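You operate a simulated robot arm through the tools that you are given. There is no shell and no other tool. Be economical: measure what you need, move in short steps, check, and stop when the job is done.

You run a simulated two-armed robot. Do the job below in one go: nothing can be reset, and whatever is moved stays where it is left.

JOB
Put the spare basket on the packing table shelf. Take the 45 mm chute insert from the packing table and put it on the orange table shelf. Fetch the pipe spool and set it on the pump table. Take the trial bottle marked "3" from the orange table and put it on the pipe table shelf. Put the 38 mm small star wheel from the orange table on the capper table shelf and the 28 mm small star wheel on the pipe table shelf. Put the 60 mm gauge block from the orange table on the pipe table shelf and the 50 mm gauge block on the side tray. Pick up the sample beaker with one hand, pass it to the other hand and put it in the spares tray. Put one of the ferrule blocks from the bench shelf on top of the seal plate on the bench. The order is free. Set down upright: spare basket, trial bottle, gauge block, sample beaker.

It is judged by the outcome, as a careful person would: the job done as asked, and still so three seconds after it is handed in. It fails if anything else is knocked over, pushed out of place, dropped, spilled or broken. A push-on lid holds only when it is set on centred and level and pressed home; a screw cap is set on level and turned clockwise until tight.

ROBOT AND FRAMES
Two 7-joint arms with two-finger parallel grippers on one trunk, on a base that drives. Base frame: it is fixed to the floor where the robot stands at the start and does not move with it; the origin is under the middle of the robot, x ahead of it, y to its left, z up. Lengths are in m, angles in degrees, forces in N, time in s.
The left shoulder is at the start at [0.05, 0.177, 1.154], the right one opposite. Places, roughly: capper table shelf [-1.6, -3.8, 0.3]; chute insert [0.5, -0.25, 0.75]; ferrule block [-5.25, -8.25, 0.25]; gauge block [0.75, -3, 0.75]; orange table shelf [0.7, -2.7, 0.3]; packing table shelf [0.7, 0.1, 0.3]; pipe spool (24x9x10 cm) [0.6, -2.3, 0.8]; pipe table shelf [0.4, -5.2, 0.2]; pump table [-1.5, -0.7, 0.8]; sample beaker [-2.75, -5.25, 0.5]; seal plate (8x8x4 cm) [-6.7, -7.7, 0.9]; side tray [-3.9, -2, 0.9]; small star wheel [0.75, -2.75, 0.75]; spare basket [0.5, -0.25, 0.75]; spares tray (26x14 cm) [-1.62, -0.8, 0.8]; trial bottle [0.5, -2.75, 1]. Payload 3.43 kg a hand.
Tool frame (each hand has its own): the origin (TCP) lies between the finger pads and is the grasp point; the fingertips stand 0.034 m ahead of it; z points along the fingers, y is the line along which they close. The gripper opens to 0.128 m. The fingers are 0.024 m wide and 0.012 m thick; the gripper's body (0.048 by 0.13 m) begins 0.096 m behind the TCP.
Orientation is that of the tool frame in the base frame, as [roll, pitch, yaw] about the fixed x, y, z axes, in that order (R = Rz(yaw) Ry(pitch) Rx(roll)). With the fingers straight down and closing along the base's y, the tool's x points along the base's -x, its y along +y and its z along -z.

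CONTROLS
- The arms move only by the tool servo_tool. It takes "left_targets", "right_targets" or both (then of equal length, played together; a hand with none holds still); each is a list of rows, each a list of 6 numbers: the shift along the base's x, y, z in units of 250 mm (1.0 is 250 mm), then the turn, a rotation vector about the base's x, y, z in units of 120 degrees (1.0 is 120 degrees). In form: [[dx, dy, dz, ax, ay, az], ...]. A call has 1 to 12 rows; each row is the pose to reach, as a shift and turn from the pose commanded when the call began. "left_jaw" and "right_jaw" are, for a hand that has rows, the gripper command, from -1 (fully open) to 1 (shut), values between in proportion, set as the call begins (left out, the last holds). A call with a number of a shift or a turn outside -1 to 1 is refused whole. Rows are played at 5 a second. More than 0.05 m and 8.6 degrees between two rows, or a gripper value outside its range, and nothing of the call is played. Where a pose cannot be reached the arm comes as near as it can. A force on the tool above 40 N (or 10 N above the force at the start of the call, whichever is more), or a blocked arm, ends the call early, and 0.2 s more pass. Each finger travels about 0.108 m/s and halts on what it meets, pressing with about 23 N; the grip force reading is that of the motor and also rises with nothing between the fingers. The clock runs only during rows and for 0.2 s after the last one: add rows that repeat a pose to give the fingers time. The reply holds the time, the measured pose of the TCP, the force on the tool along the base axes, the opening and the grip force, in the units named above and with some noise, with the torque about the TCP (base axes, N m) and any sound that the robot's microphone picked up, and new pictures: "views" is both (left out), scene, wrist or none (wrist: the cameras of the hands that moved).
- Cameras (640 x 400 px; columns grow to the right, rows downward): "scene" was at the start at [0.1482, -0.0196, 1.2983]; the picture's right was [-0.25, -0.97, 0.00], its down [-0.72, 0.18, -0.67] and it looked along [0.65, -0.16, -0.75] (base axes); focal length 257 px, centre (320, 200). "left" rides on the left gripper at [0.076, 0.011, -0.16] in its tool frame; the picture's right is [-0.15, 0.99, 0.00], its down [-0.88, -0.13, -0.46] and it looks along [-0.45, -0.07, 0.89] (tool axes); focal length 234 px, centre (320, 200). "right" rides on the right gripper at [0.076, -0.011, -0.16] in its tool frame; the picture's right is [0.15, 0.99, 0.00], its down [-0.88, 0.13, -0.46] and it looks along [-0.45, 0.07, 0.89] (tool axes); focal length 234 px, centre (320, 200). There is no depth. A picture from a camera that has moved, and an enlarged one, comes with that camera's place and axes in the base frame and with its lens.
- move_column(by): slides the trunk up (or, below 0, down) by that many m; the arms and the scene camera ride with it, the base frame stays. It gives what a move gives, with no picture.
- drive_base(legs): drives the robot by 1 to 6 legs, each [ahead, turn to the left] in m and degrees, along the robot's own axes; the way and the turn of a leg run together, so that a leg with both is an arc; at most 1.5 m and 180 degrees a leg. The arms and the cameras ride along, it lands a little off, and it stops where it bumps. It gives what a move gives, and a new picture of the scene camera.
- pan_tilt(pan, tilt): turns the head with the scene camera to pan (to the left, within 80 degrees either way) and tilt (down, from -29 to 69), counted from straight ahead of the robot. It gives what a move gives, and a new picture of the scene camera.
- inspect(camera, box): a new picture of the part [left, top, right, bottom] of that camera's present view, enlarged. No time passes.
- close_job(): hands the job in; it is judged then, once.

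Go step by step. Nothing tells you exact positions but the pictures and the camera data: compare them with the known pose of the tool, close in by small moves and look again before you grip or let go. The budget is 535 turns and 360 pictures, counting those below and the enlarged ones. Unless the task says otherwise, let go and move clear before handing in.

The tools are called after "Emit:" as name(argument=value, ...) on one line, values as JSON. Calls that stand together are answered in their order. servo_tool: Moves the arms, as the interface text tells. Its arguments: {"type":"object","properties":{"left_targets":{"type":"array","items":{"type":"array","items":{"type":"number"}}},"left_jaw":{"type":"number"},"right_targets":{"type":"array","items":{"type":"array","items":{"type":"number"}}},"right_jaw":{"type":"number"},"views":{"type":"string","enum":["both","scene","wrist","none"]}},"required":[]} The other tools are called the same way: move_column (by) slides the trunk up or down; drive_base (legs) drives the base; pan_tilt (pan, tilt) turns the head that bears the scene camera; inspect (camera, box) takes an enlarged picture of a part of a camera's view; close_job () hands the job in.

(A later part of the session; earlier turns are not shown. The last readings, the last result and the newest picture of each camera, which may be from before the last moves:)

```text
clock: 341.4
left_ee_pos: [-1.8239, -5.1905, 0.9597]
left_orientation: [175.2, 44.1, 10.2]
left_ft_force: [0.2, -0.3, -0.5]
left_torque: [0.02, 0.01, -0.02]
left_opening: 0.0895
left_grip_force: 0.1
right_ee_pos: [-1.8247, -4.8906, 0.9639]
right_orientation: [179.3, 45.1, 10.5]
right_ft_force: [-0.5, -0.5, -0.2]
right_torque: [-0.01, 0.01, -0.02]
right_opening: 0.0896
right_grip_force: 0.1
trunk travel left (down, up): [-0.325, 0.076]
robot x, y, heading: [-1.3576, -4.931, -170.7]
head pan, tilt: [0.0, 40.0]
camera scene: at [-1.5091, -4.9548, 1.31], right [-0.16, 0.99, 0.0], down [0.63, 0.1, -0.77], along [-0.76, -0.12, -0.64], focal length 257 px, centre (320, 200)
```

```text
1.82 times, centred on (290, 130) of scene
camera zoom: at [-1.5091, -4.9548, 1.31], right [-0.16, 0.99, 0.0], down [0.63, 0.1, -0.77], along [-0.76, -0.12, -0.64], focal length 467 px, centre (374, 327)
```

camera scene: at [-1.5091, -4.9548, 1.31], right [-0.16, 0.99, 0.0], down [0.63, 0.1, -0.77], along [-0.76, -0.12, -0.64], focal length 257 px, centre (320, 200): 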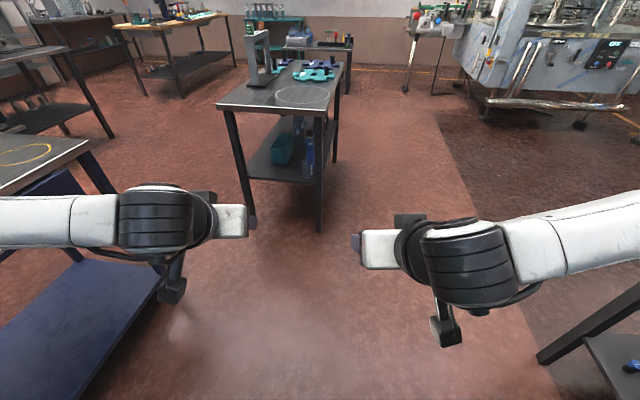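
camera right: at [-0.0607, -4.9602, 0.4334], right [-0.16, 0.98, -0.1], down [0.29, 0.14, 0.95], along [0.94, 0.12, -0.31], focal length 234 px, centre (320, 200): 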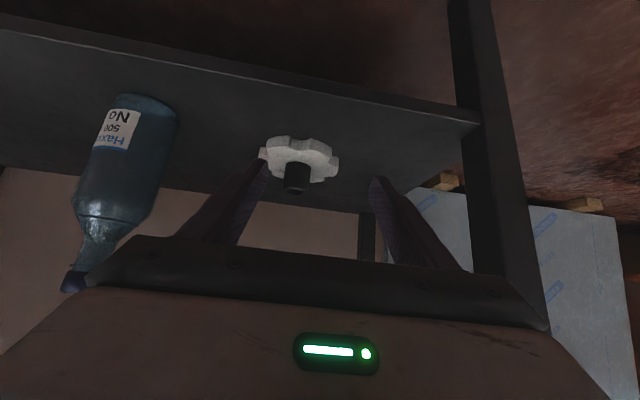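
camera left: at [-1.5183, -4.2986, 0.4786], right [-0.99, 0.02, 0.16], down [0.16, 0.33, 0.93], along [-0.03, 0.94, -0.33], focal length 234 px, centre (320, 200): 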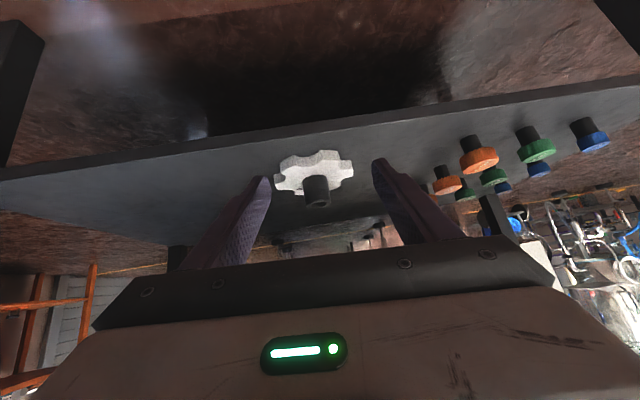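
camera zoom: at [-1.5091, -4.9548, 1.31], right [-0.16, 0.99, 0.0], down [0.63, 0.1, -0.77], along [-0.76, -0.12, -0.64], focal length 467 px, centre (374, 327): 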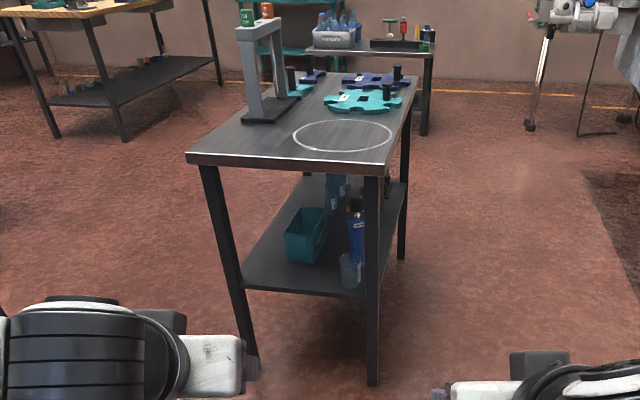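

The glass beaker is on this table's lower shelf (z≈0.38) near the corner leg, at about (-2.83, -5.25). I go round to the long side, facing -y.

Emit:
drive_base(legs=[[0, -19], [1.41, 0], [0, 99], [-0.1, 0]])

Emit:
pan_tilt(pan=0, tilt=50)

```text
clock: 354.3
left_ee_pos: [-2.5608, -5.1017, 0.9605]
left_orientation: [175.4, 44.0, 89.9]
left_ft_force: [0.1, 0.3, 0.2]
left_torque: [0.02, -0.01, 0.0]
left_opening: 0.0898
left_grip_force: 0.0
right_ee_pos: [-2.8599, -5.0493, 0.9643]
right_orientation: [179.3, 45.1, 90.3]
right_ft_force: [0.1, 0.4, 1.1]
right_torque: [0.01, -0.01, 0.01]
right_opening: 0.0898
right_grip_force: 0.1
trunk travel left (down, up): [-0.325, 0.076]
robot x, y, heading: [-2.733, -4.6003, -91.1]
head pan, tilt: [0.0, 40.0]
camera scene: at [-2.7362, -4.7522, 1.3101], right [-1.0, 0.02, 0.0], down [0.01, 0.64, -0.77], along [-0.01, -0.77, -0.64], focal length 257 px, centre (320, 200)
```

scene: 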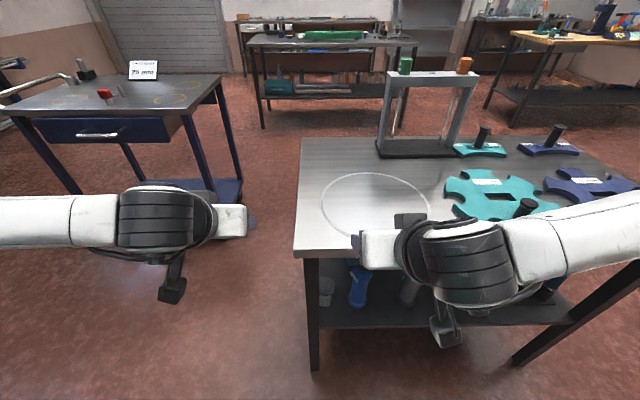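

```text
clock: 355.0
left_ee_pos: [-2.5623, -5.1022, 0.9604]
left_orientation: [175.3, 43.9, 90.0]
left_ft_force: [0.1, 0.2, -0.1]
left_torque: [0.02, -0.01, 0.01]
left_opening: 0.0899
left_grip_force: 0.0
right_ee_pos: [-2.8587, -5.0503, 0.9644]
right_orientation: [179.3, 45.1, 90.3]
right_ft_force: [0.0, -0.1, 0.1]
right_torque: [-0.01, -0.02, 0.04]
right_opening: 0.0896
right_grip_force: 0.1
trunk travel left (down, up): [-0.325, 0.076]
robot x, y, heading: [-2.7357, -4.5986, -90.9]
head pan, tilt: [0.0, 50.0]
camera scene: at [-2.7361, -4.745, 1.2958], right [-1.0, 0.02, 0.0], down [0.01, 0.77, -0.64], along [-0.01, -0.64, -0.77], focal length 257 px, centre (320, 200)
```

scene: 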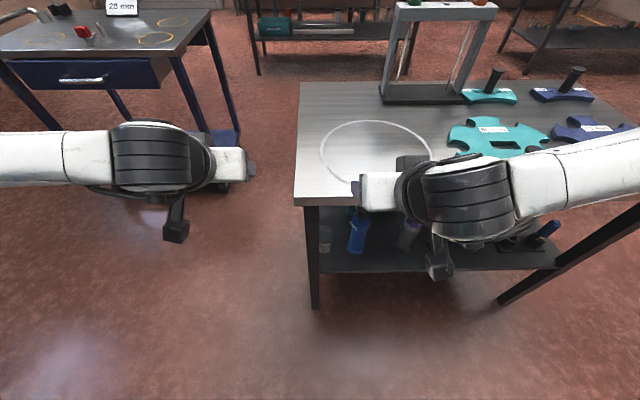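

The beaker stands very close behind the corner leg. I back up, lower the trunk and look with the right wrist camera before choosing the grip.

Emit:
drive_base(legs=[[-0.2, 0]])

Emit:
move_column(by=-0.325)

Emit:
servo_tool(right_targets=[[0.04, 0, -0.1, 0, 0, 0], [0.08, 0, -0.2, 0, 0, 0], [0.12, 0, -0.3, 0, 0, 0], [0.16, 0, -0.4, 0, 0, 0]], left_targets=[[0.04, 0, 0.12, 0, 0, 0], [0.08, 0, 0.24, 0, 0, 0], [0.12, 0, 0.36, 0, 0, 0], [0.16, 0, 0.48, 0, 0, 0]], views="both")

```text
clock: 356.6
left_ee_pos: [-2.5592, -4.8996, 0.9607]
left_orientation: [175.3, 44.0, 89.8]
left_ft_force: [0.1, 0.5, 0.6]
left_torque: [-0.03, 0.0, -0.01]
left_opening: 0.0897
left_grip_force: 0.1
right_ee_pos: [-2.8557, -4.8459, 0.964]
right_orientation: [179.3, 45.1, 90.1]
right_ft_force: [-1.0, -0.5, 0.1]
right_torque: [-0.04, -0.01, 0.03]
right_opening: 0.0899
right_grip_force: 0.0
trunk travel left (down, up): [-0.325, 0.076]
robot x, y, heading: [-2.7315, -4.3913, -91.6]
head pan, tilt: [0.0, 50.0]
camera scene: at [-2.7323, -4.541, 1.2959], right [-1.0, 0.02, 0.0], down [0.02, 0.77, -0.64], along [-0.01, -0.64, -0.77], focal length 257 px, centre (320, 200)
```

scene: 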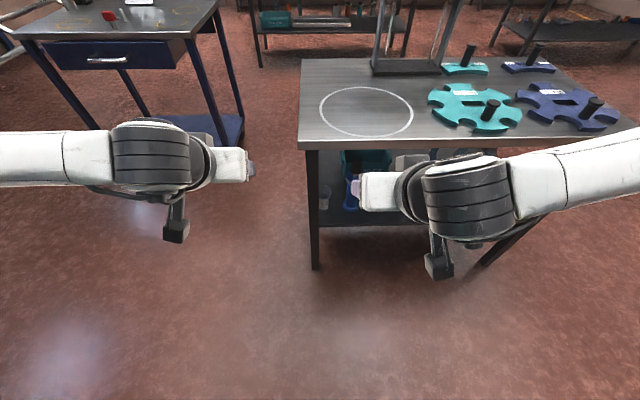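

```text
clock: 359.8
left_ee_pos: [-2.5586, -4.9006, 0.6351]
left_orientation: [175.2, 44.0, 89.8]
left_ft_force: [0.0, -0.3, -0.9]
left_torque: [-0.04, -0.01, 0.0]
left_opening: 0.0895
left_grip_force: 0.1
right_ee_pos: [-2.8575, -4.8466, 0.638]
right_orientation: [179.4, 45.0, 90.1]
right_ft_force: [-0.3, 0.0, 1.0]
right_torque: [-0.02, 0.02, 0.01]
right_opening: 0.0896
right_grip_force: 0.0
trunk travel left (down, up): [0.0, 0.401]
robot x, y, heading: [-2.7298, -4.3941, -91.3]
head pan, tilt: [0.0, 50.0]
```

```text
clock: 360.8
left_ee_pos: [-2.5209, -4.9006, 0.755]
left_orientation: [175.3, 43.9, 89.7]
left_ft_force: [-0.3, 0.4, 0.4]
left_torque: [-0.02, 0.0, -0.02]
left_opening: 0.0896
left_grip_force: 0.1
right_ee_pos: [-2.8163, -4.8468, 0.5384]
right_orientation: [179.3, 45.1, 90.1]
right_ft_force: [-0.3, 0.0, -0.1]
right_torque: [0.0, -0.01, 0.02]
right_opening: 0.0896
right_grip_force: 0.0
trunk travel left (down, up): [0.0, 0.401]
robot x, y, heading: [-2.7298, -4.3943, -91.3]
head pan, tilt: [0.0, 50.0]
camera scene: at [-2.7323, -4.5416, 0.9708], right [-1.0, 0.02, 0.0], down [0.02, 0.77, -0.64], along [-0.01, -0.64, -0.77], focal length 257 px, centre (320, 200)
camera right: at [-2.8297, -4.6805, 0.5958], right [0.99, 0.11, -0.09], down [0.12, -0.3, 0.95], along [0.08, -0.95, -0.31], focal length 234 px, centre (320, 200)
camera left: at [-2.5208, -4.7346, 0.8167], right [0.99, -0.05, 0.16], down [-0.17, -0.33, 0.93], along [0.0, -0.94, -0.33], focal length 234 px, centre (320, 200)
```

scene: 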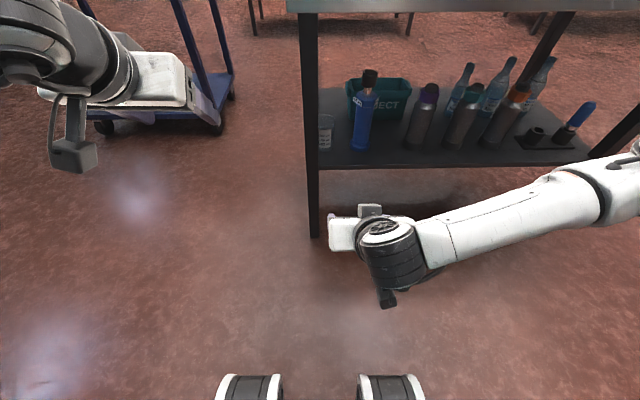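
right: 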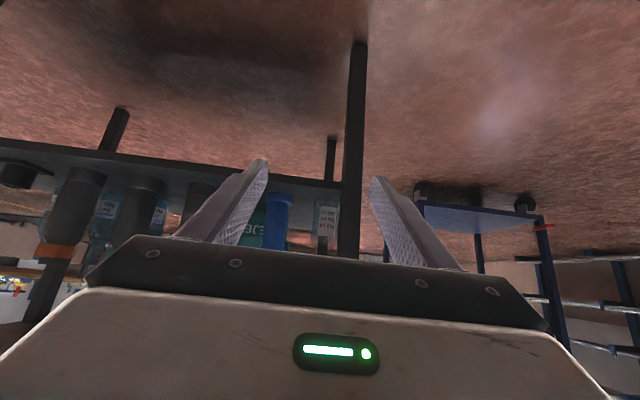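
left: 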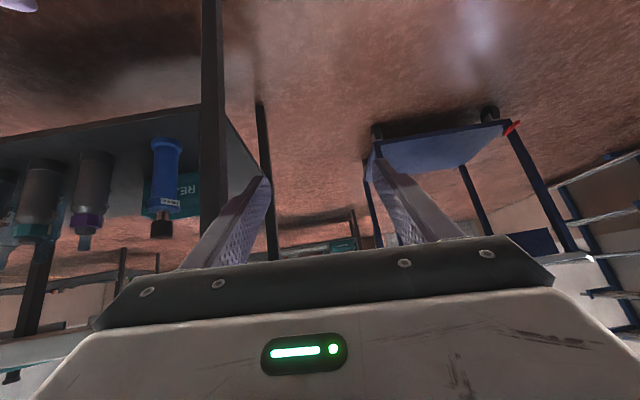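

Emit:
inspect(camera="scene", box=[285, 60, 405, 180])

Emit:
inspect(camera="right", box=[250, 160, 380, 260])

```text
3.33 times, centred on (345, 120) of scene
camera zoom: at [-2.7323, -4.5416, 0.9708], right [-1.0, 0.02, 0.0], down [0.02, 0.77, -0.64], along [-0.01, -0.64, -0.77], focal length 857 px, centre (237, 467)
```

zoom: 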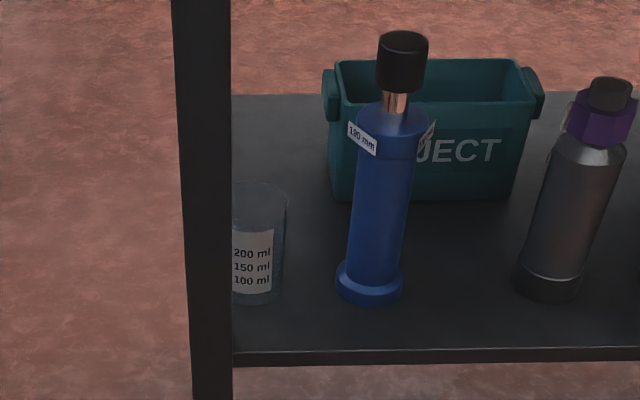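

```text
4.00 times, centred on (315, 210) of right
camera zoom: at [-2.8297, -4.6805, 0.5958], right [0.99, 0.11, -0.09], down [0.12, -0.3, 0.95], along [0.08, -0.95, -0.31], focal length 937 px, centre (340, 160)
```

zoom: 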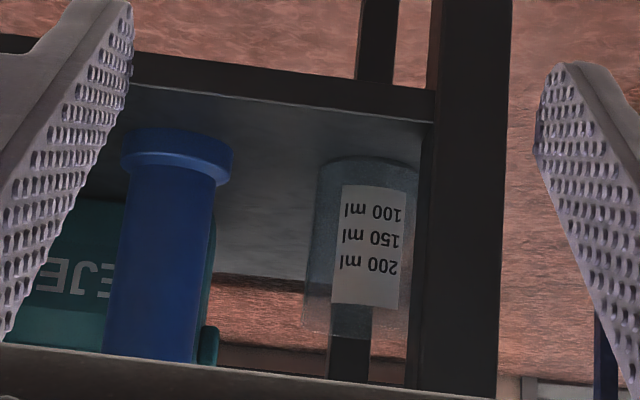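

The beaker is 6.5 cm wide at (-2.764, -5.24) on a shelf at z≈0.416; the leg is beside it. Approaching from the table's end (facing -x) with the left hand leaves room. I raise the trunk and drive around the corner.

Emit:
move_column(by=0.325)

Emit:
drive_base(legs=[[0, 49], [1.05, 0], [0, -138]])

```text
clock: 364.0
left_ee_pos: [-2.5195, -4.9009, 1.0786]
left_orientation: [175.3, 44.0, 89.8]
left_ft_force: [0.8, 1.1, 0.3]
left_torque: [-0.02, -0.01, 0.01]
left_opening: 0.0895
left_grip_force: 0.1
right_ee_pos: [-2.8177, -4.8476, 0.8623]
right_orientation: [179.3, 45.1, 90.0]
right_ft_force: [0.0, 0.3, -0.9]
right_torque: [0.01, 0.0, 0.02]
right_opening: 0.0897
right_grip_force: 0.1
trunk travel left (down, up): [-0.325, 0.076]
robot x, y, heading: [-2.7314, -4.3936, -91.4]
head pan, tilt: [0.0, 50.0]
```

```text
clock: 377.5
left_ee_pos: [-2.4371, -5.2998, 1.0788]
left_orientation: [175.3, 44.0, 0.0]
left_ft_force: [-0.4, 0.0, 0.5]
left_torque: [0.01, -0.01, 0.02]
left_opening: 0.0897
left_grip_force: 0.1
right_ee_pos: [-2.3865, -5.0026, 0.8625]
right_orientation: [179.3, 45.1, 0.4]
right_ft_force: [0.3, -0.3, 0.6]
right_torque: [-0.02, 0.0, -0.03]
right_opening: 0.0896
right_grip_force: 0.0
trunk travel left (down, up): [-0.325, 0.076]
robot x, y, heading: [-1.9311, -5.0844, 178.9]
head pan, tilt: [0.0, 50.0]
camera scene: at [-2.0773, -5.0841, 1.2958], right [0.02, 1.0, 0.0], down [0.77, -0.01, -0.64], along [-0.64, 0.01, -0.77], focal length 257 px, centre (320, 200)
```

scene: 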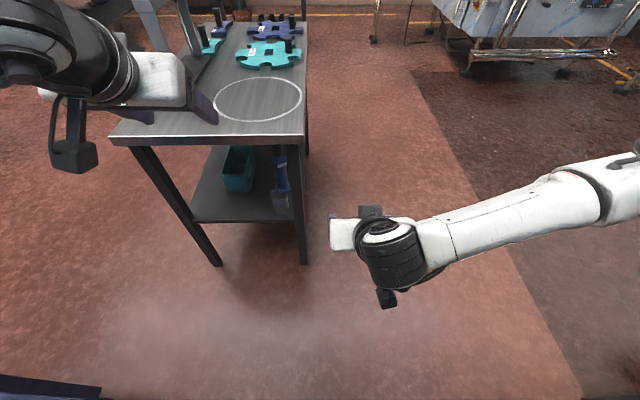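

Emit:
move_column(by=-0.325)

Emit:
servo_tool(left_targets=[[0, 0, -0.18, 0.007, 0.002, -0.03], [0, 0, -0.36, 0.014, 0.004, -0.06], [-0.02, 0, -0.54, 0.021, 0.006, -0.09], [-0.06, 0, -0.7, 0.028, 0.008, -0.127], [-0.12, 0, -0.84, 0.028, 0.008, -0.127], [-0.12, 0, -0.96, 0.028, 0.008, -0.127], [-0.12, 0, -0.96, 0.028, 0.008, -0.127]], left_jaw=-0.5, views="wrist")

```text
clock: 380.7
left_ee_pos: [-2.4377, -5.3008, 0.7544]
left_orientation: [175.3, 44.0, 0.1]
left_ft_force: [0.2, -0.3, -0.5]
left_torque: [0.01, -0.01, 0.01]
left_opening: 0.0899
left_grip_force: 0.1
right_ee_pos: [-2.3848, -5.0022, 0.5379]
right_orientation: [179.4, 45.1, 0.4]
right_ft_force: [-0.1, 0.4, 0.1]
right_torque: [0.0, 0.01, -0.01]
right_opening: 0.0896
right_grip_force: 0.1
trunk travel left (down, up): [0.0, 0.401]
robot x, y, heading: [-1.93, -5.0861, 179.1]
head pan, tilt: [0.0, 50.0]
```

```text
clock: 382.3
left_ee_pos: [-2.4692, -5.2999, 0.5145]
left_orientation: [179.9, 45.4, -12.0]
left_ft_force: [0.0, -1.6, 0.6]
left_torque: [0.0, 0.01, -0.03]
left_opening: 0.0959
left_grip_force: 0.1
right_ee_pos: [-2.3854, -5.0029, 0.5374]
right_orientation: [179.3, 45.1, 0.5]
right_ft_force: [0.7, 0.1, 0.0]
right_torque: [-0.02, -0.01, -0.01]
right_opening: 0.0897
right_grip_force: 0.1
trunk travel left (down, up): [0.0, 0.401]
robot x, y, heading: [-1.9351, -5.081, 179.1]
head pan, tilt: [0.0, 50.0]
camera left: at [-2.307, -5.3448, 0.5726], right [-0.3, -0.95, 0.11], down [-0.26, 0.19, 0.95], along [-0.92, 0.26, -0.31], focal length 234 px, centre (320, 200)
```

left: 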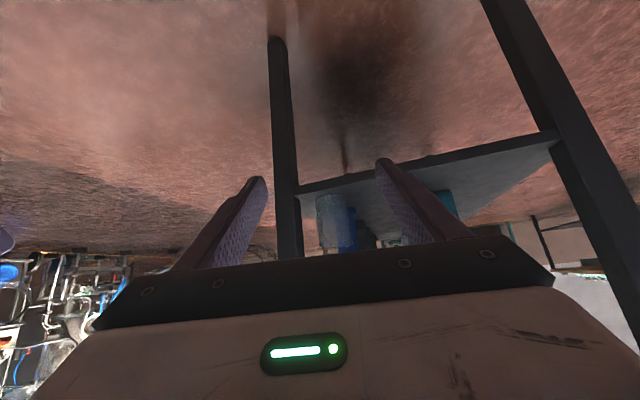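

Emit:
drive_base(legs=[[0.13, 0]])

Emit:
servo_tool(left_targets=[[-0.06, -0.02, -0.06, 0, 0, -0.033], [-0.12, -0.04, -0.12, 0, 0, -0.067], [-0.12, -0.04, -0.16, 0, 0, -0.067], [-0.12, -0.04, -0.16, 0, 0, -0.067]], left_jaw=-0.32, views="wrist")

```text
clock: 383.6
left_ee_pos: [-2.5991, -5.2974, 0.5144]
left_orientation: [179.8, 45.3, -12.1]
left_ft_force: [0.0, 0.0, 0.1]
left_torque: [0.0, -0.01, -0.05]
left_opening: 0.0959
left_grip_force: 0.1
right_ee_pos: [-2.517, -4.9994, 0.5374]
right_orientation: [179.3, 45.1, 0.4]
right_ft_force: [0.3, 0.5, 1.0]
right_torque: [-0.01, 0.02, -0.03]
right_opening: 0.0894
right_grip_force: 0.0
trunk travel left (down, up): [0.0, 0.401]
robot x, y, heading: [-2.0598, -5.0836, 178.8]
head pan, tilt: [0.0, 50.0]
camera scene: at [-2.2071, -5.0819, 0.9708], right [0.02, 1.0, 0.0], down [0.77, -0.01, -0.64], along [-0.64, 0.01, -0.77], focal length 257 px, centre (320, 200)
```

scene: 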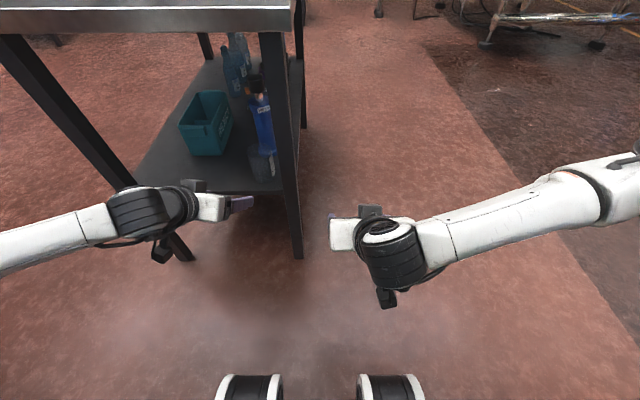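

```text
clock: 384.6
left_ee_pos: [-2.6278, -5.3081, 0.4733]
left_orientation: [179.8, 45.3, -20.1]
left_ft_force: [-0.7, -0.3, 0.0]
left_torque: [0.0, 0.0, 0.0]
left_opening: 0.0843
left_grip_force: 0.0
right_ee_pos: [-2.5163, -4.9999, 0.5368]
right_orientation: [179.2, 45.0, 0.4]
right_ft_force: [0.3, 0.1, 0.4]
right_torque: [0.05, -0.02, 0.0]
right_opening: 0.0893
right_grip_force: 0.1
trunk travel left (down, up): [0.0, 0.401]
robot x, y, heading: [-2.0616, -5.0813, 178.9]
head pan, tilt: [0.0, 50.0]
camera left: at [-2.4747, -5.3746, 0.5321], right [-0.43, -0.89, 0.11], down [-0.23, 0.23, 0.95], along [-0.87, 0.39, -0.31], focal length 234 px, centre (320, 200)
```

left: 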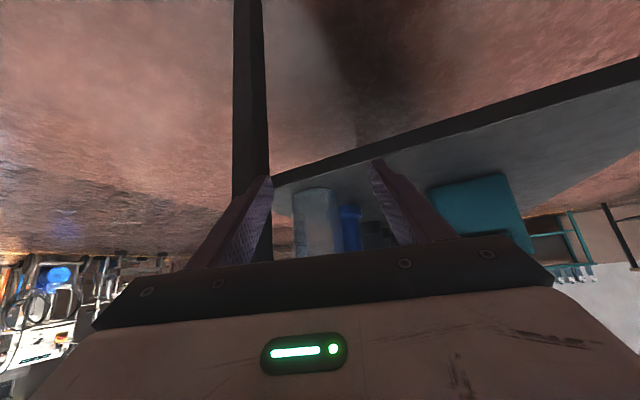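

Emit:
servo_tool(left_targets=[[0.022, 0.061, 0, 0, 0, 0], [-0.13, 0.116, -0.02, 0, 0, 0], [-0.28, 0.172, -0.045, 0, 0, 0], [-0.28, 0.172, -0.045, 0, 0, 0]], views="wrist")

```text
clock: 385.6
left_ee_pos: [-2.6982, -5.2648, 0.4643]
left_orientation: [179.8, 45.3, -20.0]
left_ft_force: [0.4, 0.2, 0.1]
left_torque: [0.01, -0.01, 0.0]
left_opening: 0.0847
left_grip_force: 0.1
right_ee_pos: [-2.5159, -5.0009, 0.5388]
right_orientation: [179.3, 45.1, 0.5]
right_ft_force: [0.0, 0.4, -0.3]
right_torque: [-0.03, -0.01, 0.01]
right_opening: 0.0895
right_grip_force: 0.0
trunk travel left (down, up): [0.0, 0.401]
robot x, y, heading: [-2.063, -5.0847, 179.1]
head pan, tilt: [0.0, 50.0]
camera left: at [-2.546, -5.331, 0.5229], right [-0.43, -0.89, 0.11], down [-0.23, 0.23, 0.95], along [-0.87, 0.39, -0.31], focal length 234 px, centre (320, 200)
```

left: 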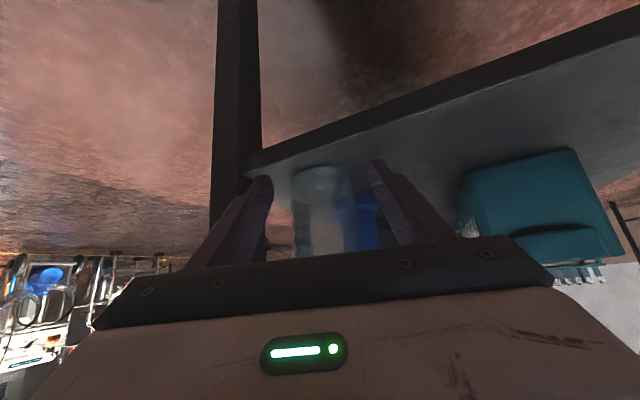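

Emit:
servo_tool(left_targets=[[-0.08, 0.03, 0, 0, 0, 0], [-0.16, 0.06, -0.005, 0, 0, 0], [-0.244, 0.091, -0.01, 0, 0, 0], [-0.244, 0.091, -0.01, 0, 0, 0]], views="wrist")

```text
clock: 386.6
left_ee_pos: [-2.7615, -5.242, 0.4616]
left_orientation: [179.8, 45.3, -20.1]
left_ft_force: [-0.4, 0.3, -0.5]
left_torque: [-0.02, 0.03, 0.01]
left_opening: 0.0842
left_grip_force: 0.1
right_ee_pos: [-2.5155, -5.0006, 0.537]
right_orientation: [179.3, 45.1, 0.5]
right_ft_force: [1.6, 1.0, 0.0]
right_torque: [0.02, 0.04, 0.01]
right_opening: 0.0893
right_grip_force: 0.0
trunk travel left (down, up): [0.0, 0.401]
robot x, y, heading: [-2.0574, -5.0816, 179.1]
head pan, tilt: [0.0, 50.0]
camera left: at [-2.6085, -5.3087, 0.5208], right [-0.43, -0.89, 0.11], down [-0.23, 0.23, 0.95], along [-0.87, 0.39, -0.31], focal length 234 px, centre (320, 200)
```

left: 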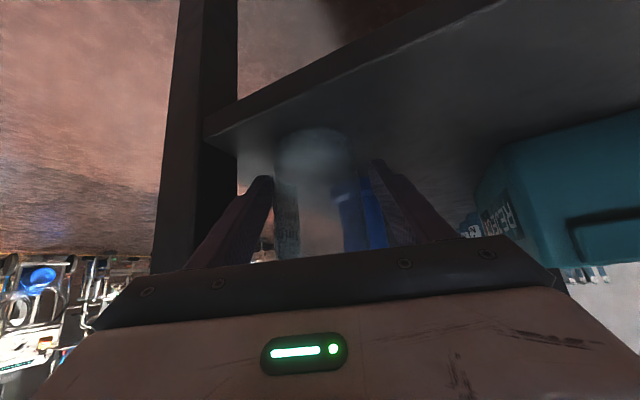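

The beaker is between the fingers and no contact so far. I close, lift a little and draw it straight back out.

Emit:
servo_tool(left_targets=[[0, 0, 0, 0, 0, 0], [0, 0, 0, 0, 0, 0], [0, 0, 0, 0, 0, 0], [0, 0, 0, 0, 0, 0]], left_jaw=1, views="none")

Emit:
servo_tool(left_targets=[[0, 0, 0.06, 0, 0, 0], [0, 0, 0.12, 0, 0, 0], [0.14, -0.051, 0.14, 0, 0, 0], [0.3, -0.11, 0.16, 0, 0, 0], [0.46, -0.168, 0.16, 0, 0, 0]], views="both")

```text
clock: 387.6
left_ee_pos: [-2.7623, -5.2422, 0.4633]
left_orientation: [179.8, 45.3, -20.1]
left_ft_force: [-0.5, 1.2, 1.9]
left_torque: [0.06, 0.0, 0.01]
left_opening: 0.0669
left_grip_force: 23.1
right_ee_pos: [-2.5154, -5.0008, 0.5368]
right_orientation: [179.3, 45.0, 0.5]
right_ft_force: [-0.3, 0.3, 0.1]
right_torque: [0.02, -0.01, 0.01]
right_opening: 0.0896
right_grip_force: 0.1
trunk travel left (down, up): [0.0, 0.401]
robot x, y, heading: [-2.0649, -5.0856, 178.9]
head pan, tilt: [0.0, 50.0]
```

```text
clock: 388.8
left_ee_pos: [-2.6443, -5.2807, 0.5004]
left_orientation: [179.8, 45.3, -20.0]
left_ft_force: [-0.2, 0.0, -1.4]
left_torque: [0.0, 0.0, 0.0]
left_opening: 0.0671
left_grip_force: 23.6
right_ee_pos: [-2.5162, -5.0001, 0.5379]
right_orientation: [179.3, 45.0, 0.4]
right_ft_force: [0.1, 0.0, 0.4]
right_torque: [0.02, 0.01, 0.0]
right_opening: 0.0895
right_grip_force: 0.1
trunk travel left (down, up): [0.0, 0.401]
robot x, y, heading: [-2.062, -5.0869, 179.1]
head pan, tilt: [0.0, 50.0]
camera scene: at [-2.2073, -5.0818, 0.9708], right [0.02, 1.0, 0.0], down [0.77, -0.01, -0.64], along [-0.64, 0.01, -0.77], focal length 257 px, centre (320, 200)
camera left: at [-2.4905, -5.3482, 0.5604], right [-0.43, -0.89, 0.11], down [-0.23, 0.23, 0.95], along [-0.87, 0.39, -0.31], focal length 234 px, centre (320, 200)
```

scene: 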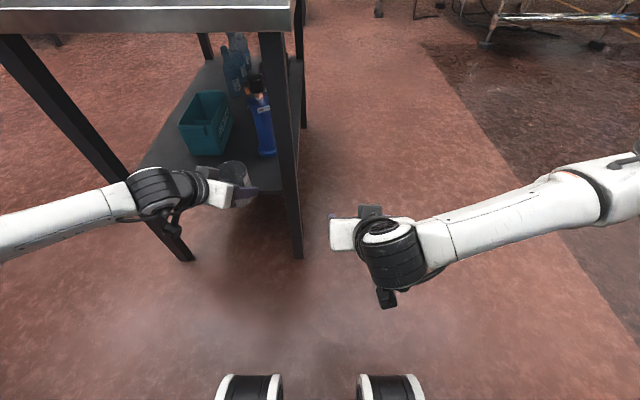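
left: 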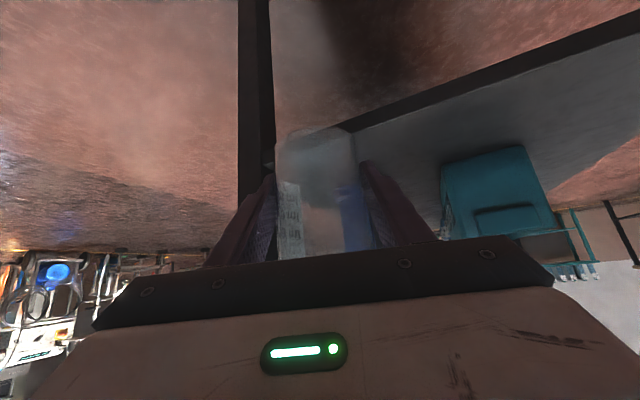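

The beaker is held in the left hand. I back off, raise the trunk, and set both hands at right angles to pass it over.

Emit:
drive_base(legs=[[-0.35, 0]])

Emit:
move_column(by=0.325)

Emit:
servo_tool(right_targets=[[0, 0.03, 0.04, 0, 0, 0.06], [0, 0.06, 0.08, 0, 0, 0.12], [-0.01, 0.1, 0.12, 0, 0, 0.18], [-0.02, 0.14, 0.16, 0, 0, 0.24], [-0.03, 0.18, 0.2, 0, 0, 0.3], [-0.04, 0.22, 0.24, 0, 0, 0.36], [-0.04, 0.24, 0.27, 0, 0, 0.417], [-0.04, 0.24, 0.27, 0, 0, 0.417]], right_jaw=-1, views="none")

```text
clock: 391.1
left_ee_pos: [-2.297, -5.2876, 0.5007]
left_orientation: [179.8, 45.3, -20.1]
left_ft_force: [0.4, 0.9, -0.7]
left_torque: [0.0, 0.02, 0.01]
left_opening: 0.0673
left_grip_force: 23.6
right_ee_pos: [-2.1688, -5.0064, 0.5371]
right_orientation: [179.2, 45.2, 0.3]
right_ft_force: [1.0, 0.4, 0.5]
right_torque: [0.0, 0.02, 0.03]
right_opening: 0.0896
right_grip_force: 0.0
trunk travel left (down, up): [0.0, 0.401]
robot x, y, heading: [-1.714, -5.0887, 179.0]
head pan, tilt: [0.0, 50.0]
camera scene: at [-1.8599, -5.088, 0.9708], right [0.02, 1.0, 0.0], down [0.77, -0.01, -0.64], along [-0.64, 0.01, -0.77], focal length 257 px, centre (320, 200)
```

scene: 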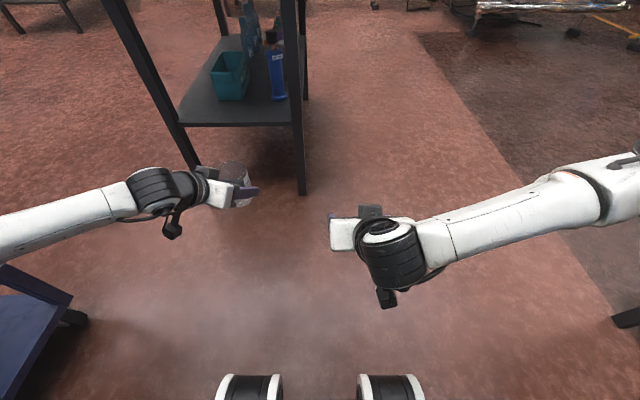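

```text
clock: 394.3
left_ee_pos: [-2.2962, -5.2871, 0.8269]
left_orientation: [179.7, 45.3, -20.1]
left_ft_force: [-0.1, -0.8, -1.8]
left_torque: [0.03, -0.01, 0.01]
left_opening: 0.0672
left_grip_force: 23.0
right_ee_pos: [-2.1677, -5.0063, 0.8623]
right_orientation: [179.4, 45.1, 0.3]
right_ft_force: [0.0, 1.5, 0.5]
right_torque: [0.01, -0.04, 0.01]
right_opening: 0.0896
right_grip_force: 0.0
trunk travel left (down, up): [-0.325, 0.076]
robot x, y, heading: [-1.7162, -5.0886, 179.2]
head pan, tilt: [0.0, 50.0]
```

```text
clock: 396.1
left_ee_pos: [-2.2971, -5.2888, 0.8257]
left_orientation: [179.8, 45.3, -20.1]
left_ft_force: [0.5, 0.4, -0.9]
left_torque: [-0.02, -0.05, 0.01]
left_opening: 0.067
left_grip_force: 22.9
right_ee_pos: [-2.1796, -4.9459, 0.9292]
right_orientation: [179.1, 45.1, 50.4]
right_ft_force: [-0.6, 0.2, -0.7]
right_torque: [0.04, -0.01, -0.01]
right_opening: 0.1281
right_grip_force: 0.1
trunk travel left (down, up): [-0.325, 0.076]
robot x, y, heading: [-1.719, -5.0888, 179.2]
head pan, tilt: [0.0, 50.0]
```

Emit:
servo_tool(left_targets=[[0, 0.13, 0.05, 0, 0, -0.04], [0.005, 0.26, 0.1, 0, 0, -0.08], [0.01, 0.39, 0.14, 0, 0, -0.12], [0.012, 0.52, 0.18, 0, 0, -0.16], [0.015, 0.65, 0.2, 0, 0, -0.19], [0.018, 0.765, 0.217, 0, 0, -0.208], [0.018, 0.765, 0.217, 0, 0, -0.208]], right_targets=[[0, 0, 0, 0, 0, 0], [0, 0, 0, 0, 0, 0], [0, 0, 0, 0, 0, 0], [0, 0, 0, 0, 0, 0], [0, 0, 0, 0, 0, 0], [0, 0, 0, 0, 0, 0], [0, 0, 0, 0, 0, 0]], views="both")

```text
clock: 397.7
left_ee_pos: [-2.2927, -5.0953, 0.88]
left_orientation: [179.7, 45.2, -45.1]
left_ft_force: [0.1, 0.5, -0.2]
left_torque: [0.02, -0.04, 0.01]
left_opening: 0.067
left_grip_force: 23.1
right_ee_pos: [-2.1779, -4.9464, 0.9293]
right_orientation: [179.3, 45.1, 50.4]
right_ft_force: [0.1, -0.1, -0.2]
right_torque: [0.02, -0.02, 0.03]
right_opening: 0.1279
right_grip_force: 0.0
trunk travel left (down, up): [-0.325, 0.076]
robot x, y, heading: [-1.7123, -5.0894, 178.8]
head pan, tilt: [0.0, 50.0]
camera scene: at [-1.8599, -5.0882, 1.2958], right [0.02, 1.0, 0.0], down [0.77, -0.01, -0.64], along [-0.64, 0.01, -0.77], focal length 257 px, centre (320, 200)
camera right: at [-2.0817, -4.8089, 0.9878], right [0.83, -0.54, -0.09], down [-0.09, -0.31, 0.95], along [-0.54, -0.78, -0.31], focal length 234 px, centre (320, 200)
camera left: at [-2.1823, -5.2203, 0.9383], right [-0.77, -0.63, 0.11], down [-0.12, 0.3, 0.95], along [-0.63, 0.72, -0.31], focal length 234 px, centre (320, 200)
```

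scene: 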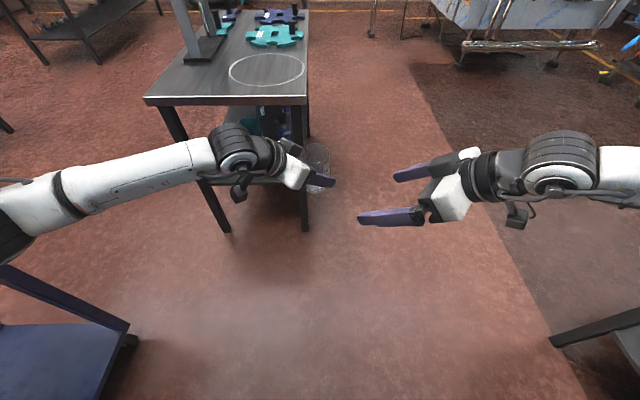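
right: 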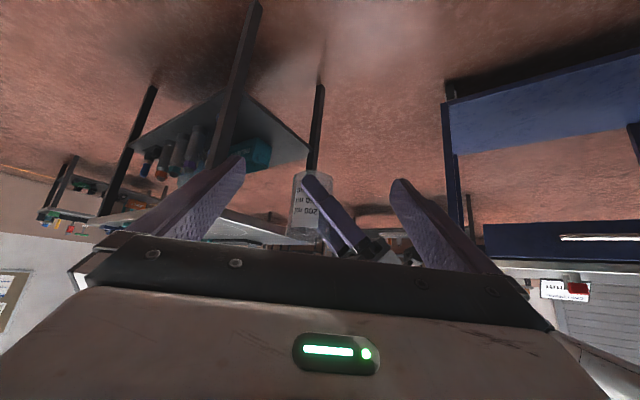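
left: 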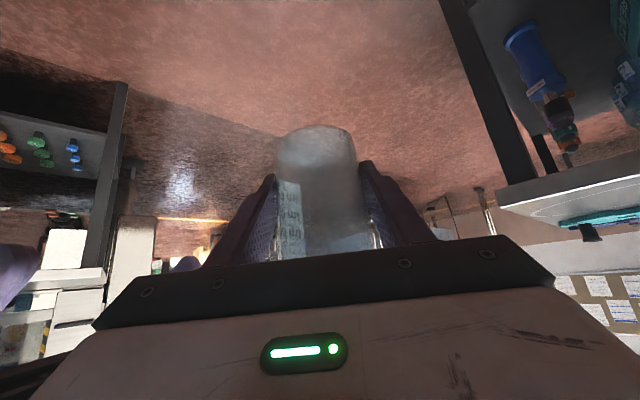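

Emit:
servo_tool(right_targets=[[-0.15, -0.17, 0, 0, 0, 0], [-0.29, -0.33, 0, 0, 0, 0], [-0.29, -0.33, 0, 0, 0, 0]], views="both")

```text
refused: row 1 steps farther than a row can; nothing moved
```

Emit:
servo_tool(right_targets=[[-0.12, -0.14, 0, 0, 0, 0], [-0.21, -0.25, 0, 0, 0, 0], [-0.29, -0.34, 0, 0, 0, 0], [-0.29, -0.34, 0, 0, 0, 0]], views="both")

```text
clock: 398.7
left_ee_pos: [-2.2931, -5.0955, 0.8788]
left_orientation: [179.7, 45.2, -44.9]
left_ft_force: [-4.4, -3.9, -3.0]
left_torque: [0.11, -0.09, -0.33]
left_opening: 0.0668
left_grip_force: 22.9
right_ee_pos: [-2.2506, -5.0328, 0.9276]
right_orientation: [179.3, 45.1, 50.4]
right_ft_force: [4.7, 4.9, 2.0]
right_torque: [-0.03, -0.09, 0.51]
right_opening: 0.1279
right_grip_force: 0.0
trunk travel left (down, up): [-0.325, 0.076]
robot x, y, heading: [-1.7167, -5.0917, 178.8]
head pan, tilt: [0.0, 50.0]
camera scene: at [-1.8598, -5.0879, 1.2958], right [0.02, 1.0, 0.0], down [0.77, -0.01, -0.64], along [-0.64, 0.01, -0.77], focal length 257 px, centre (320, 200)
camera right: at [-2.1539, -4.8942, 0.9861], right [0.83, -0.54, -0.09], down [-0.09, -0.31, 0.95], along [-0.54, -0.78, -0.31], focal length 234 px, centre (320, 200)
```

scene: 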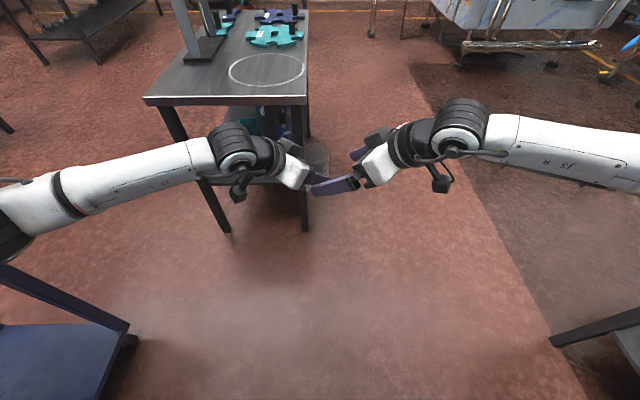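
right: 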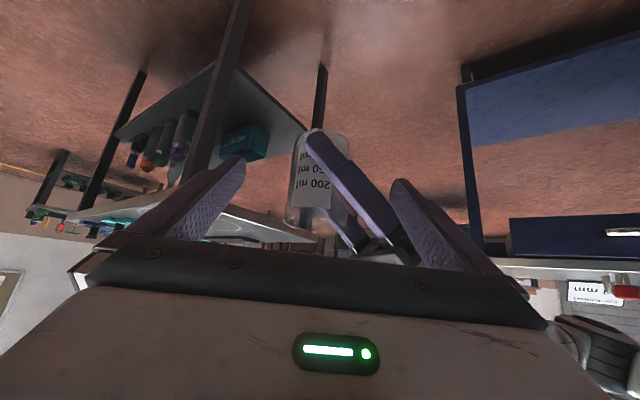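

The fingers touched lightly since the hands cross. A cleaner way: take the beaker from above with the right hand vertical. I back the right hand out and turn it.

Emit:
servo_tool(right_targets=[[0.1, 0.12, 0.02, 0, 0, 0], [0.2, 0.24, 0.06, 0, 0, 0], [0.3, 0.36, 0.16, 0, 0, 0], [0.3, 0.42, 0.32, 0, 0, -0.06], [0.3, 0.48, 0.46, 0, 0, -0.12], [0.3, 0.48, 0.56, 0, 0, -0.18], [0.3, 0.48, 0.56, 0, 0, -0.24], [0.3, 0.48, 0.56, 0, 0, -0.3], [0.3, 0.48, 0.56, 0, 0, -0.36], [0.28, 0.48, 0.56, 0, 0, -0.42], [0.26, 0.48, 0.56, 0, 0, -0.48], [0.24, 0.48, 0.56, 0, 0, -0.54]], views="none")

Emit:
servo_tool(left_targets=[[0.0, 0.0, 0, 0, 0, 0.05], [0.0, 0.0, 0, 0, 0, 0.1], [0.005, 0.008, 0, 0, 0, 0.155], [0.01, 0.016, 0, 0, 0, 0.208], [0.01, 0.016, 0, 0, 0, 0.208], [0.01, 0.016, 0, 0, 0, 0.208], [0.01, 0.016, 0, 0, 0, 0.208]], right_targets=[[0, 0, 0, -0.02, -0.055, -0.02], [0, 0, 0.02, -0.04, -0.11, -0.047], [0, 0, 0.04, -0.06, -0.165, -0.047], [0, 0, 0.06, -0.08, -0.22, -0.047], [0, 0, 0.08, -0.1, -0.275, -0.047], [0, 0, 0.1, -0.12, -0.33, -0.047], [0, 0, 0.1, -0.128, -0.3525, -0.047]], views="none")

```text
clock: 401.3
left_ee_pos: [-2.2935, -5.0942, 0.8789]
left_orientation: [179.8, 45.3, -44.9]
left_ft_force: [-0.6, -0.6, -1.4]
left_torque: [0.05, -0.02, 0.0]
left_opening: 0.0671
left_grip_force: 23.3
right_ee_pos: [-2.1915, -4.9103, 1.0702]
right_orientation: [179.3, 45.0, -14.6]
right_ft_force: [-0.8, -0.9, -1.0]
right_torque: [-0.02, -0.01, 0.01]
right_opening: 0.1281
right_grip_force: 0.0
trunk travel left (down, up): [-0.325, 0.076]
robot x, y, heading: [-1.7166, -5.089, 179.3]
head pan, tilt: [0.0, 50.0]
```

```text
clock: 402.9
left_ee_pos: [-2.2908, -5.0917, 0.8809]
left_orientation: [179.8, 45.2, -20.2]
left_ft_force: [0.0, -0.1, -0.6]
left_torque: [-0.03, 0.03, 0.0]
left_opening: 0.067
left_grip_force: 23.1
right_ee_pos: [-2.1917, -4.9116, 1.0946]
right_orientation: [177.4, 0.1, -21.2]
right_ft_force: [0.1, 1.0, 0.3]
right_torque: [-0.01, 0.0, -0.03]
right_opening: 0.1282
right_grip_force: 0.1
trunk travel left (down, up): [-0.325, 0.076]
robot x, y, heading: [-1.718, -5.0883, 179.2]
head pan, tilt: [0.0, 50.0]
```

Emit:
servo_tool(right_targets=[[-0.09, -0.14, 0, 0.02, -0.008, 0.008], [-0.18, -0.28, 0, 0.02, -0.008, 0.008], [-0.27, -0.43, 0, 0.02, -0.008, 0.008], [-0.36, -0.57, 0, 0.02, -0.008, 0.008], [-0.436, -0.706, 0, 0.02, -0.008, 0.008], [-0.436, -0.706, 0, 0.02, -0.008, 0.008]], views="both")

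```text
clock: 404.3
left_ee_pos: [-2.2903, -5.0917, 0.8798]
left_orientation: [179.8, 45.4, -20.0]
left_ft_force: [-0.6, -0.7, -1.5]
left_torque: [0.01, -0.03, 0.0]
left_opening: 0.0667
left_grip_force: 22.9
right_ee_pos: [-2.2988, -5.0795, 1.0969]
right_orientation: [179.9, 0.0, -20.8]
right_ft_force: [0.1, 1.2, -0.3]
right_torque: [0.03, 0.01, 0.03]
right_opening: 0.1281
right_grip_force: 0.1
right hand out of reach, approached as far as the arm can: row 5, 6
trunk travel left (down, up): [-0.325, 0.076]
robot x, y, heading: [-1.7161, -5.0908, 178.9]
head pan, tilt: [0.0, 50.0]
camera scene: at [-1.8601, -5.0874, 1.2957], right [0.02, 1.0, 0.0], down [0.77, -0.01, -0.64], along [-0.64, 0.01, -0.77], focal length 257 px, centre (320, 200)
camera right: at [-2.2222, -5.0942, 1.2554], right [-0.21, -0.98, 0.0], down [-0.87, 0.19, 0.46], along [-0.45, 0.1, -0.89], focal length 234 px, centre (320, 200)
```

scene: 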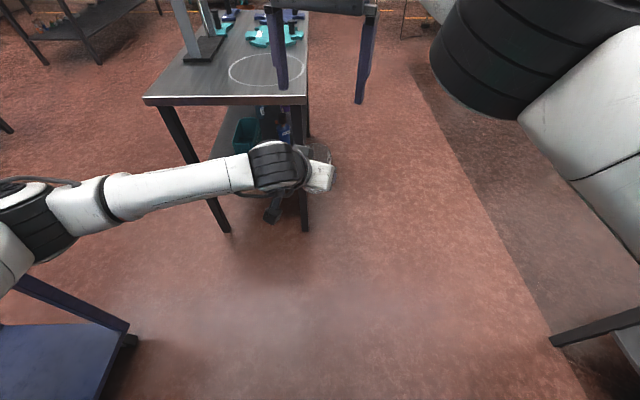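
right: 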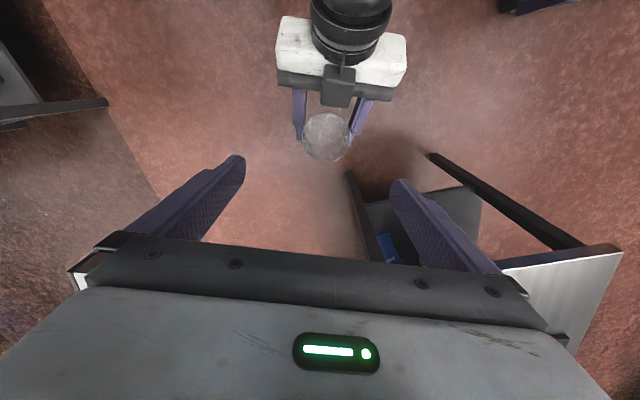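

Well aligned over the beaker. I descend with the right hand around its top.

Emit:
servo_tool(right_targets=[[0.004, -0.034, -0.14, 0, 0, 0.005], [0.004, -0.034, -0.3, 0, 0, 0.005], [0.004, -0.034, -0.46, 0, 0, 0.005], [0.004, -0.034, -0.58, 0, 0, 0.005], [0.004, -0.034, -0.632, 0, 0, 0.005], [0.004, -0.034, -0.632, 0, 0, 0.005]], views="wrist")

```text
clock: 405.7
left_ee_pos: [-2.2894, -5.0915, 0.88]
left_orientation: [179.9, 45.3, -20.2]
left_ft_force: [-1.1, 0.1, -0.5]
left_torque: [0.0, 0.02, -0.01]
left_opening: 0.067
left_grip_force: 22.8
right_ee_pos: [-2.2958, -5.091, 0.936]
right_orientation: [-179.9, 0.1, -19.5]
right_ft_force: [0.4, 0.5, 0.2]
right_torque: [0.01, 0.0, -0.02]
right_opening: 0.1277
right_grip_force: 0.1
trunk travel left (down, up): [-0.325, 0.076]
robot x, y, heading: [-1.715, -5.0917, 179.1]
head pan, tilt: [0.0, 50.0]
camera right: at [-2.2195, -5.1058, 1.0954], right [-0.19, -0.98, 0.0], down [-0.87, 0.17, 0.46], along [-0.45, 0.09, -0.89], focal length 234 px, centre (320, 200)
```

right: 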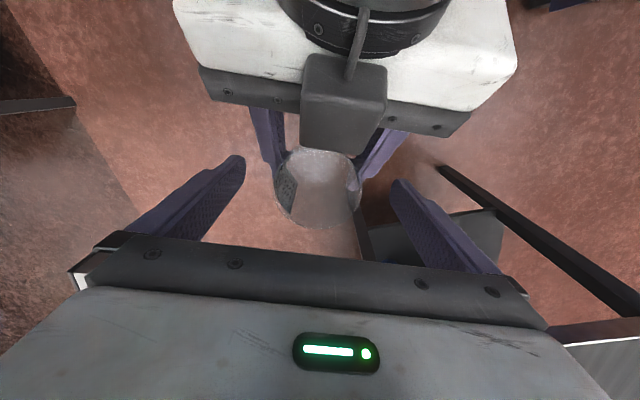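

Emit:
servo_tool(right_targets=[[0, 0, 0, 0, 0, 0], [0, 0, 0, 0, 0, 0], [0, 0, 0, 0, 0, 0], [0, 0, 0, 0, 0, 0]], right_jaw=1, views="wrist")

```text
clock: 406.7
left_ee_pos: [-2.2898, -5.0924, 0.8802]
left_orientation: [179.7, 45.3, -20.2]
left_ft_force: [-1.3, -4.6, 1.2]
left_torque: [-0.32, 0.01, -0.03]
left_opening: 0.0665
left_grip_force: 23.2
right_ee_pos: [-2.2959, -5.0905, 0.9365]
right_orientation: [-179.8, 0.2, -19.6]
right_ft_force: [0.9, 4.7, -2.3]
right_torque: [0.58, -0.12, 0.09]
right_opening: 0.1002
right_grip_force: 23.2
trunk travel left (down, up): [-0.325, 0.076]
robot x, y, heading: [-1.7172, -5.0917, 179.0]
head pan, tilt: [0.0, 50.0]
camera right: at [-2.2197, -5.1054, 1.0956], right [-0.19, -0.98, 0.0], down [-0.87, 0.17, 0.46], along [-0.45, 0.09, -0.89], focal length 234 px, centre (320, 200)
```

right: 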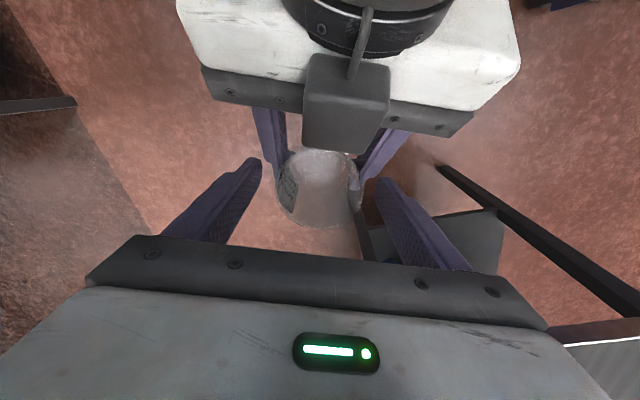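

The right fingertips just caught the left fingers. I reopen, shift forward 8 mm and up 6 mm, and close again.

Emit:
servo_tool(right_targets=[[0, 0, 0, 0, 0, 0], [-0.015, 0.005, 0.02, 0, 0, 0], [-0.032, 0.011, 0.026, 0, 0, 0]], right_jaw=-1, views="none")

Emit:
servo_tool(right_targets=[[0, 0, 0, 0, 0, 0], [0, 0, 0, 0, 0, 0], [0, 0, 0, 0, 0, 0], [0, 0, 0, 0, 0, 0]], right_jaw=1, views="wrist")

```text
clock: 407.5
left_ee_pos: [-2.2896, -5.091, 0.8799]
left_orientation: [179.7, 45.4, -20.1]
left_ft_force: [-0.3, 0.0, -1.3]
left_torque: [-0.03, -0.01, 0.0]
left_opening: 0.0668
left_grip_force: 22.8
right_ee_pos: [-2.304, -5.089, 0.9435]
right_orientation: [180.0, 0.1, -19.5]
right_ft_force: [-0.5, 0.3, -0.7]
right_torque: [0.01, -0.02, 0.06]
right_opening: 0.1282
right_grip_force: 0.1
trunk travel left (down, up): [-0.325, 0.076]
robot x, y, heading: [-1.7143, -5.088, 179.5]
head pan, tilt: [0.0, 50.0]
```

```text
clock: 408.5
left_ee_pos: [-2.2909, -5.0929, 0.8797]
left_orientation: [179.7, 45.1, -20.0]
left_ft_force: [-3.3, -7.8, -1.2]
left_torque: [0.5, -0.15, 0.06]
left_opening: 0.0671
left_grip_force: 22.8
right_ee_pos: [-2.3044, -5.0885, 0.9438]
right_orientation: [-179.8, 0.1, -19.6]
right_ft_force: [2.0, 7.4, 1.4]
right_torque: [0.05, -0.02, 0.05]
right_opening: 0.0666
right_grip_force: 23.0
trunk travel left (down, up): [-0.325, 0.076]
robot x, y, heading: [-1.7142, -5.0924, 179.2]
head pan, tilt: [0.0, 50.0]
camera right: at [-2.2279, -5.1027, 1.1024], right [-0.19, -0.98, 0.0], down [-0.87, 0.17, 0.46], along [-0.45, 0.09, -0.89], focal length 234 px, centre (320, 200)
```

right: 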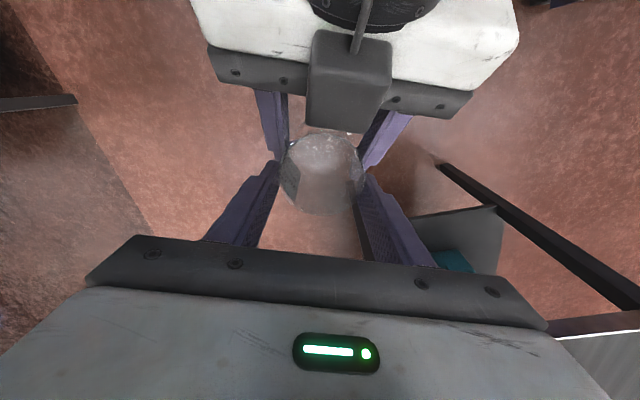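

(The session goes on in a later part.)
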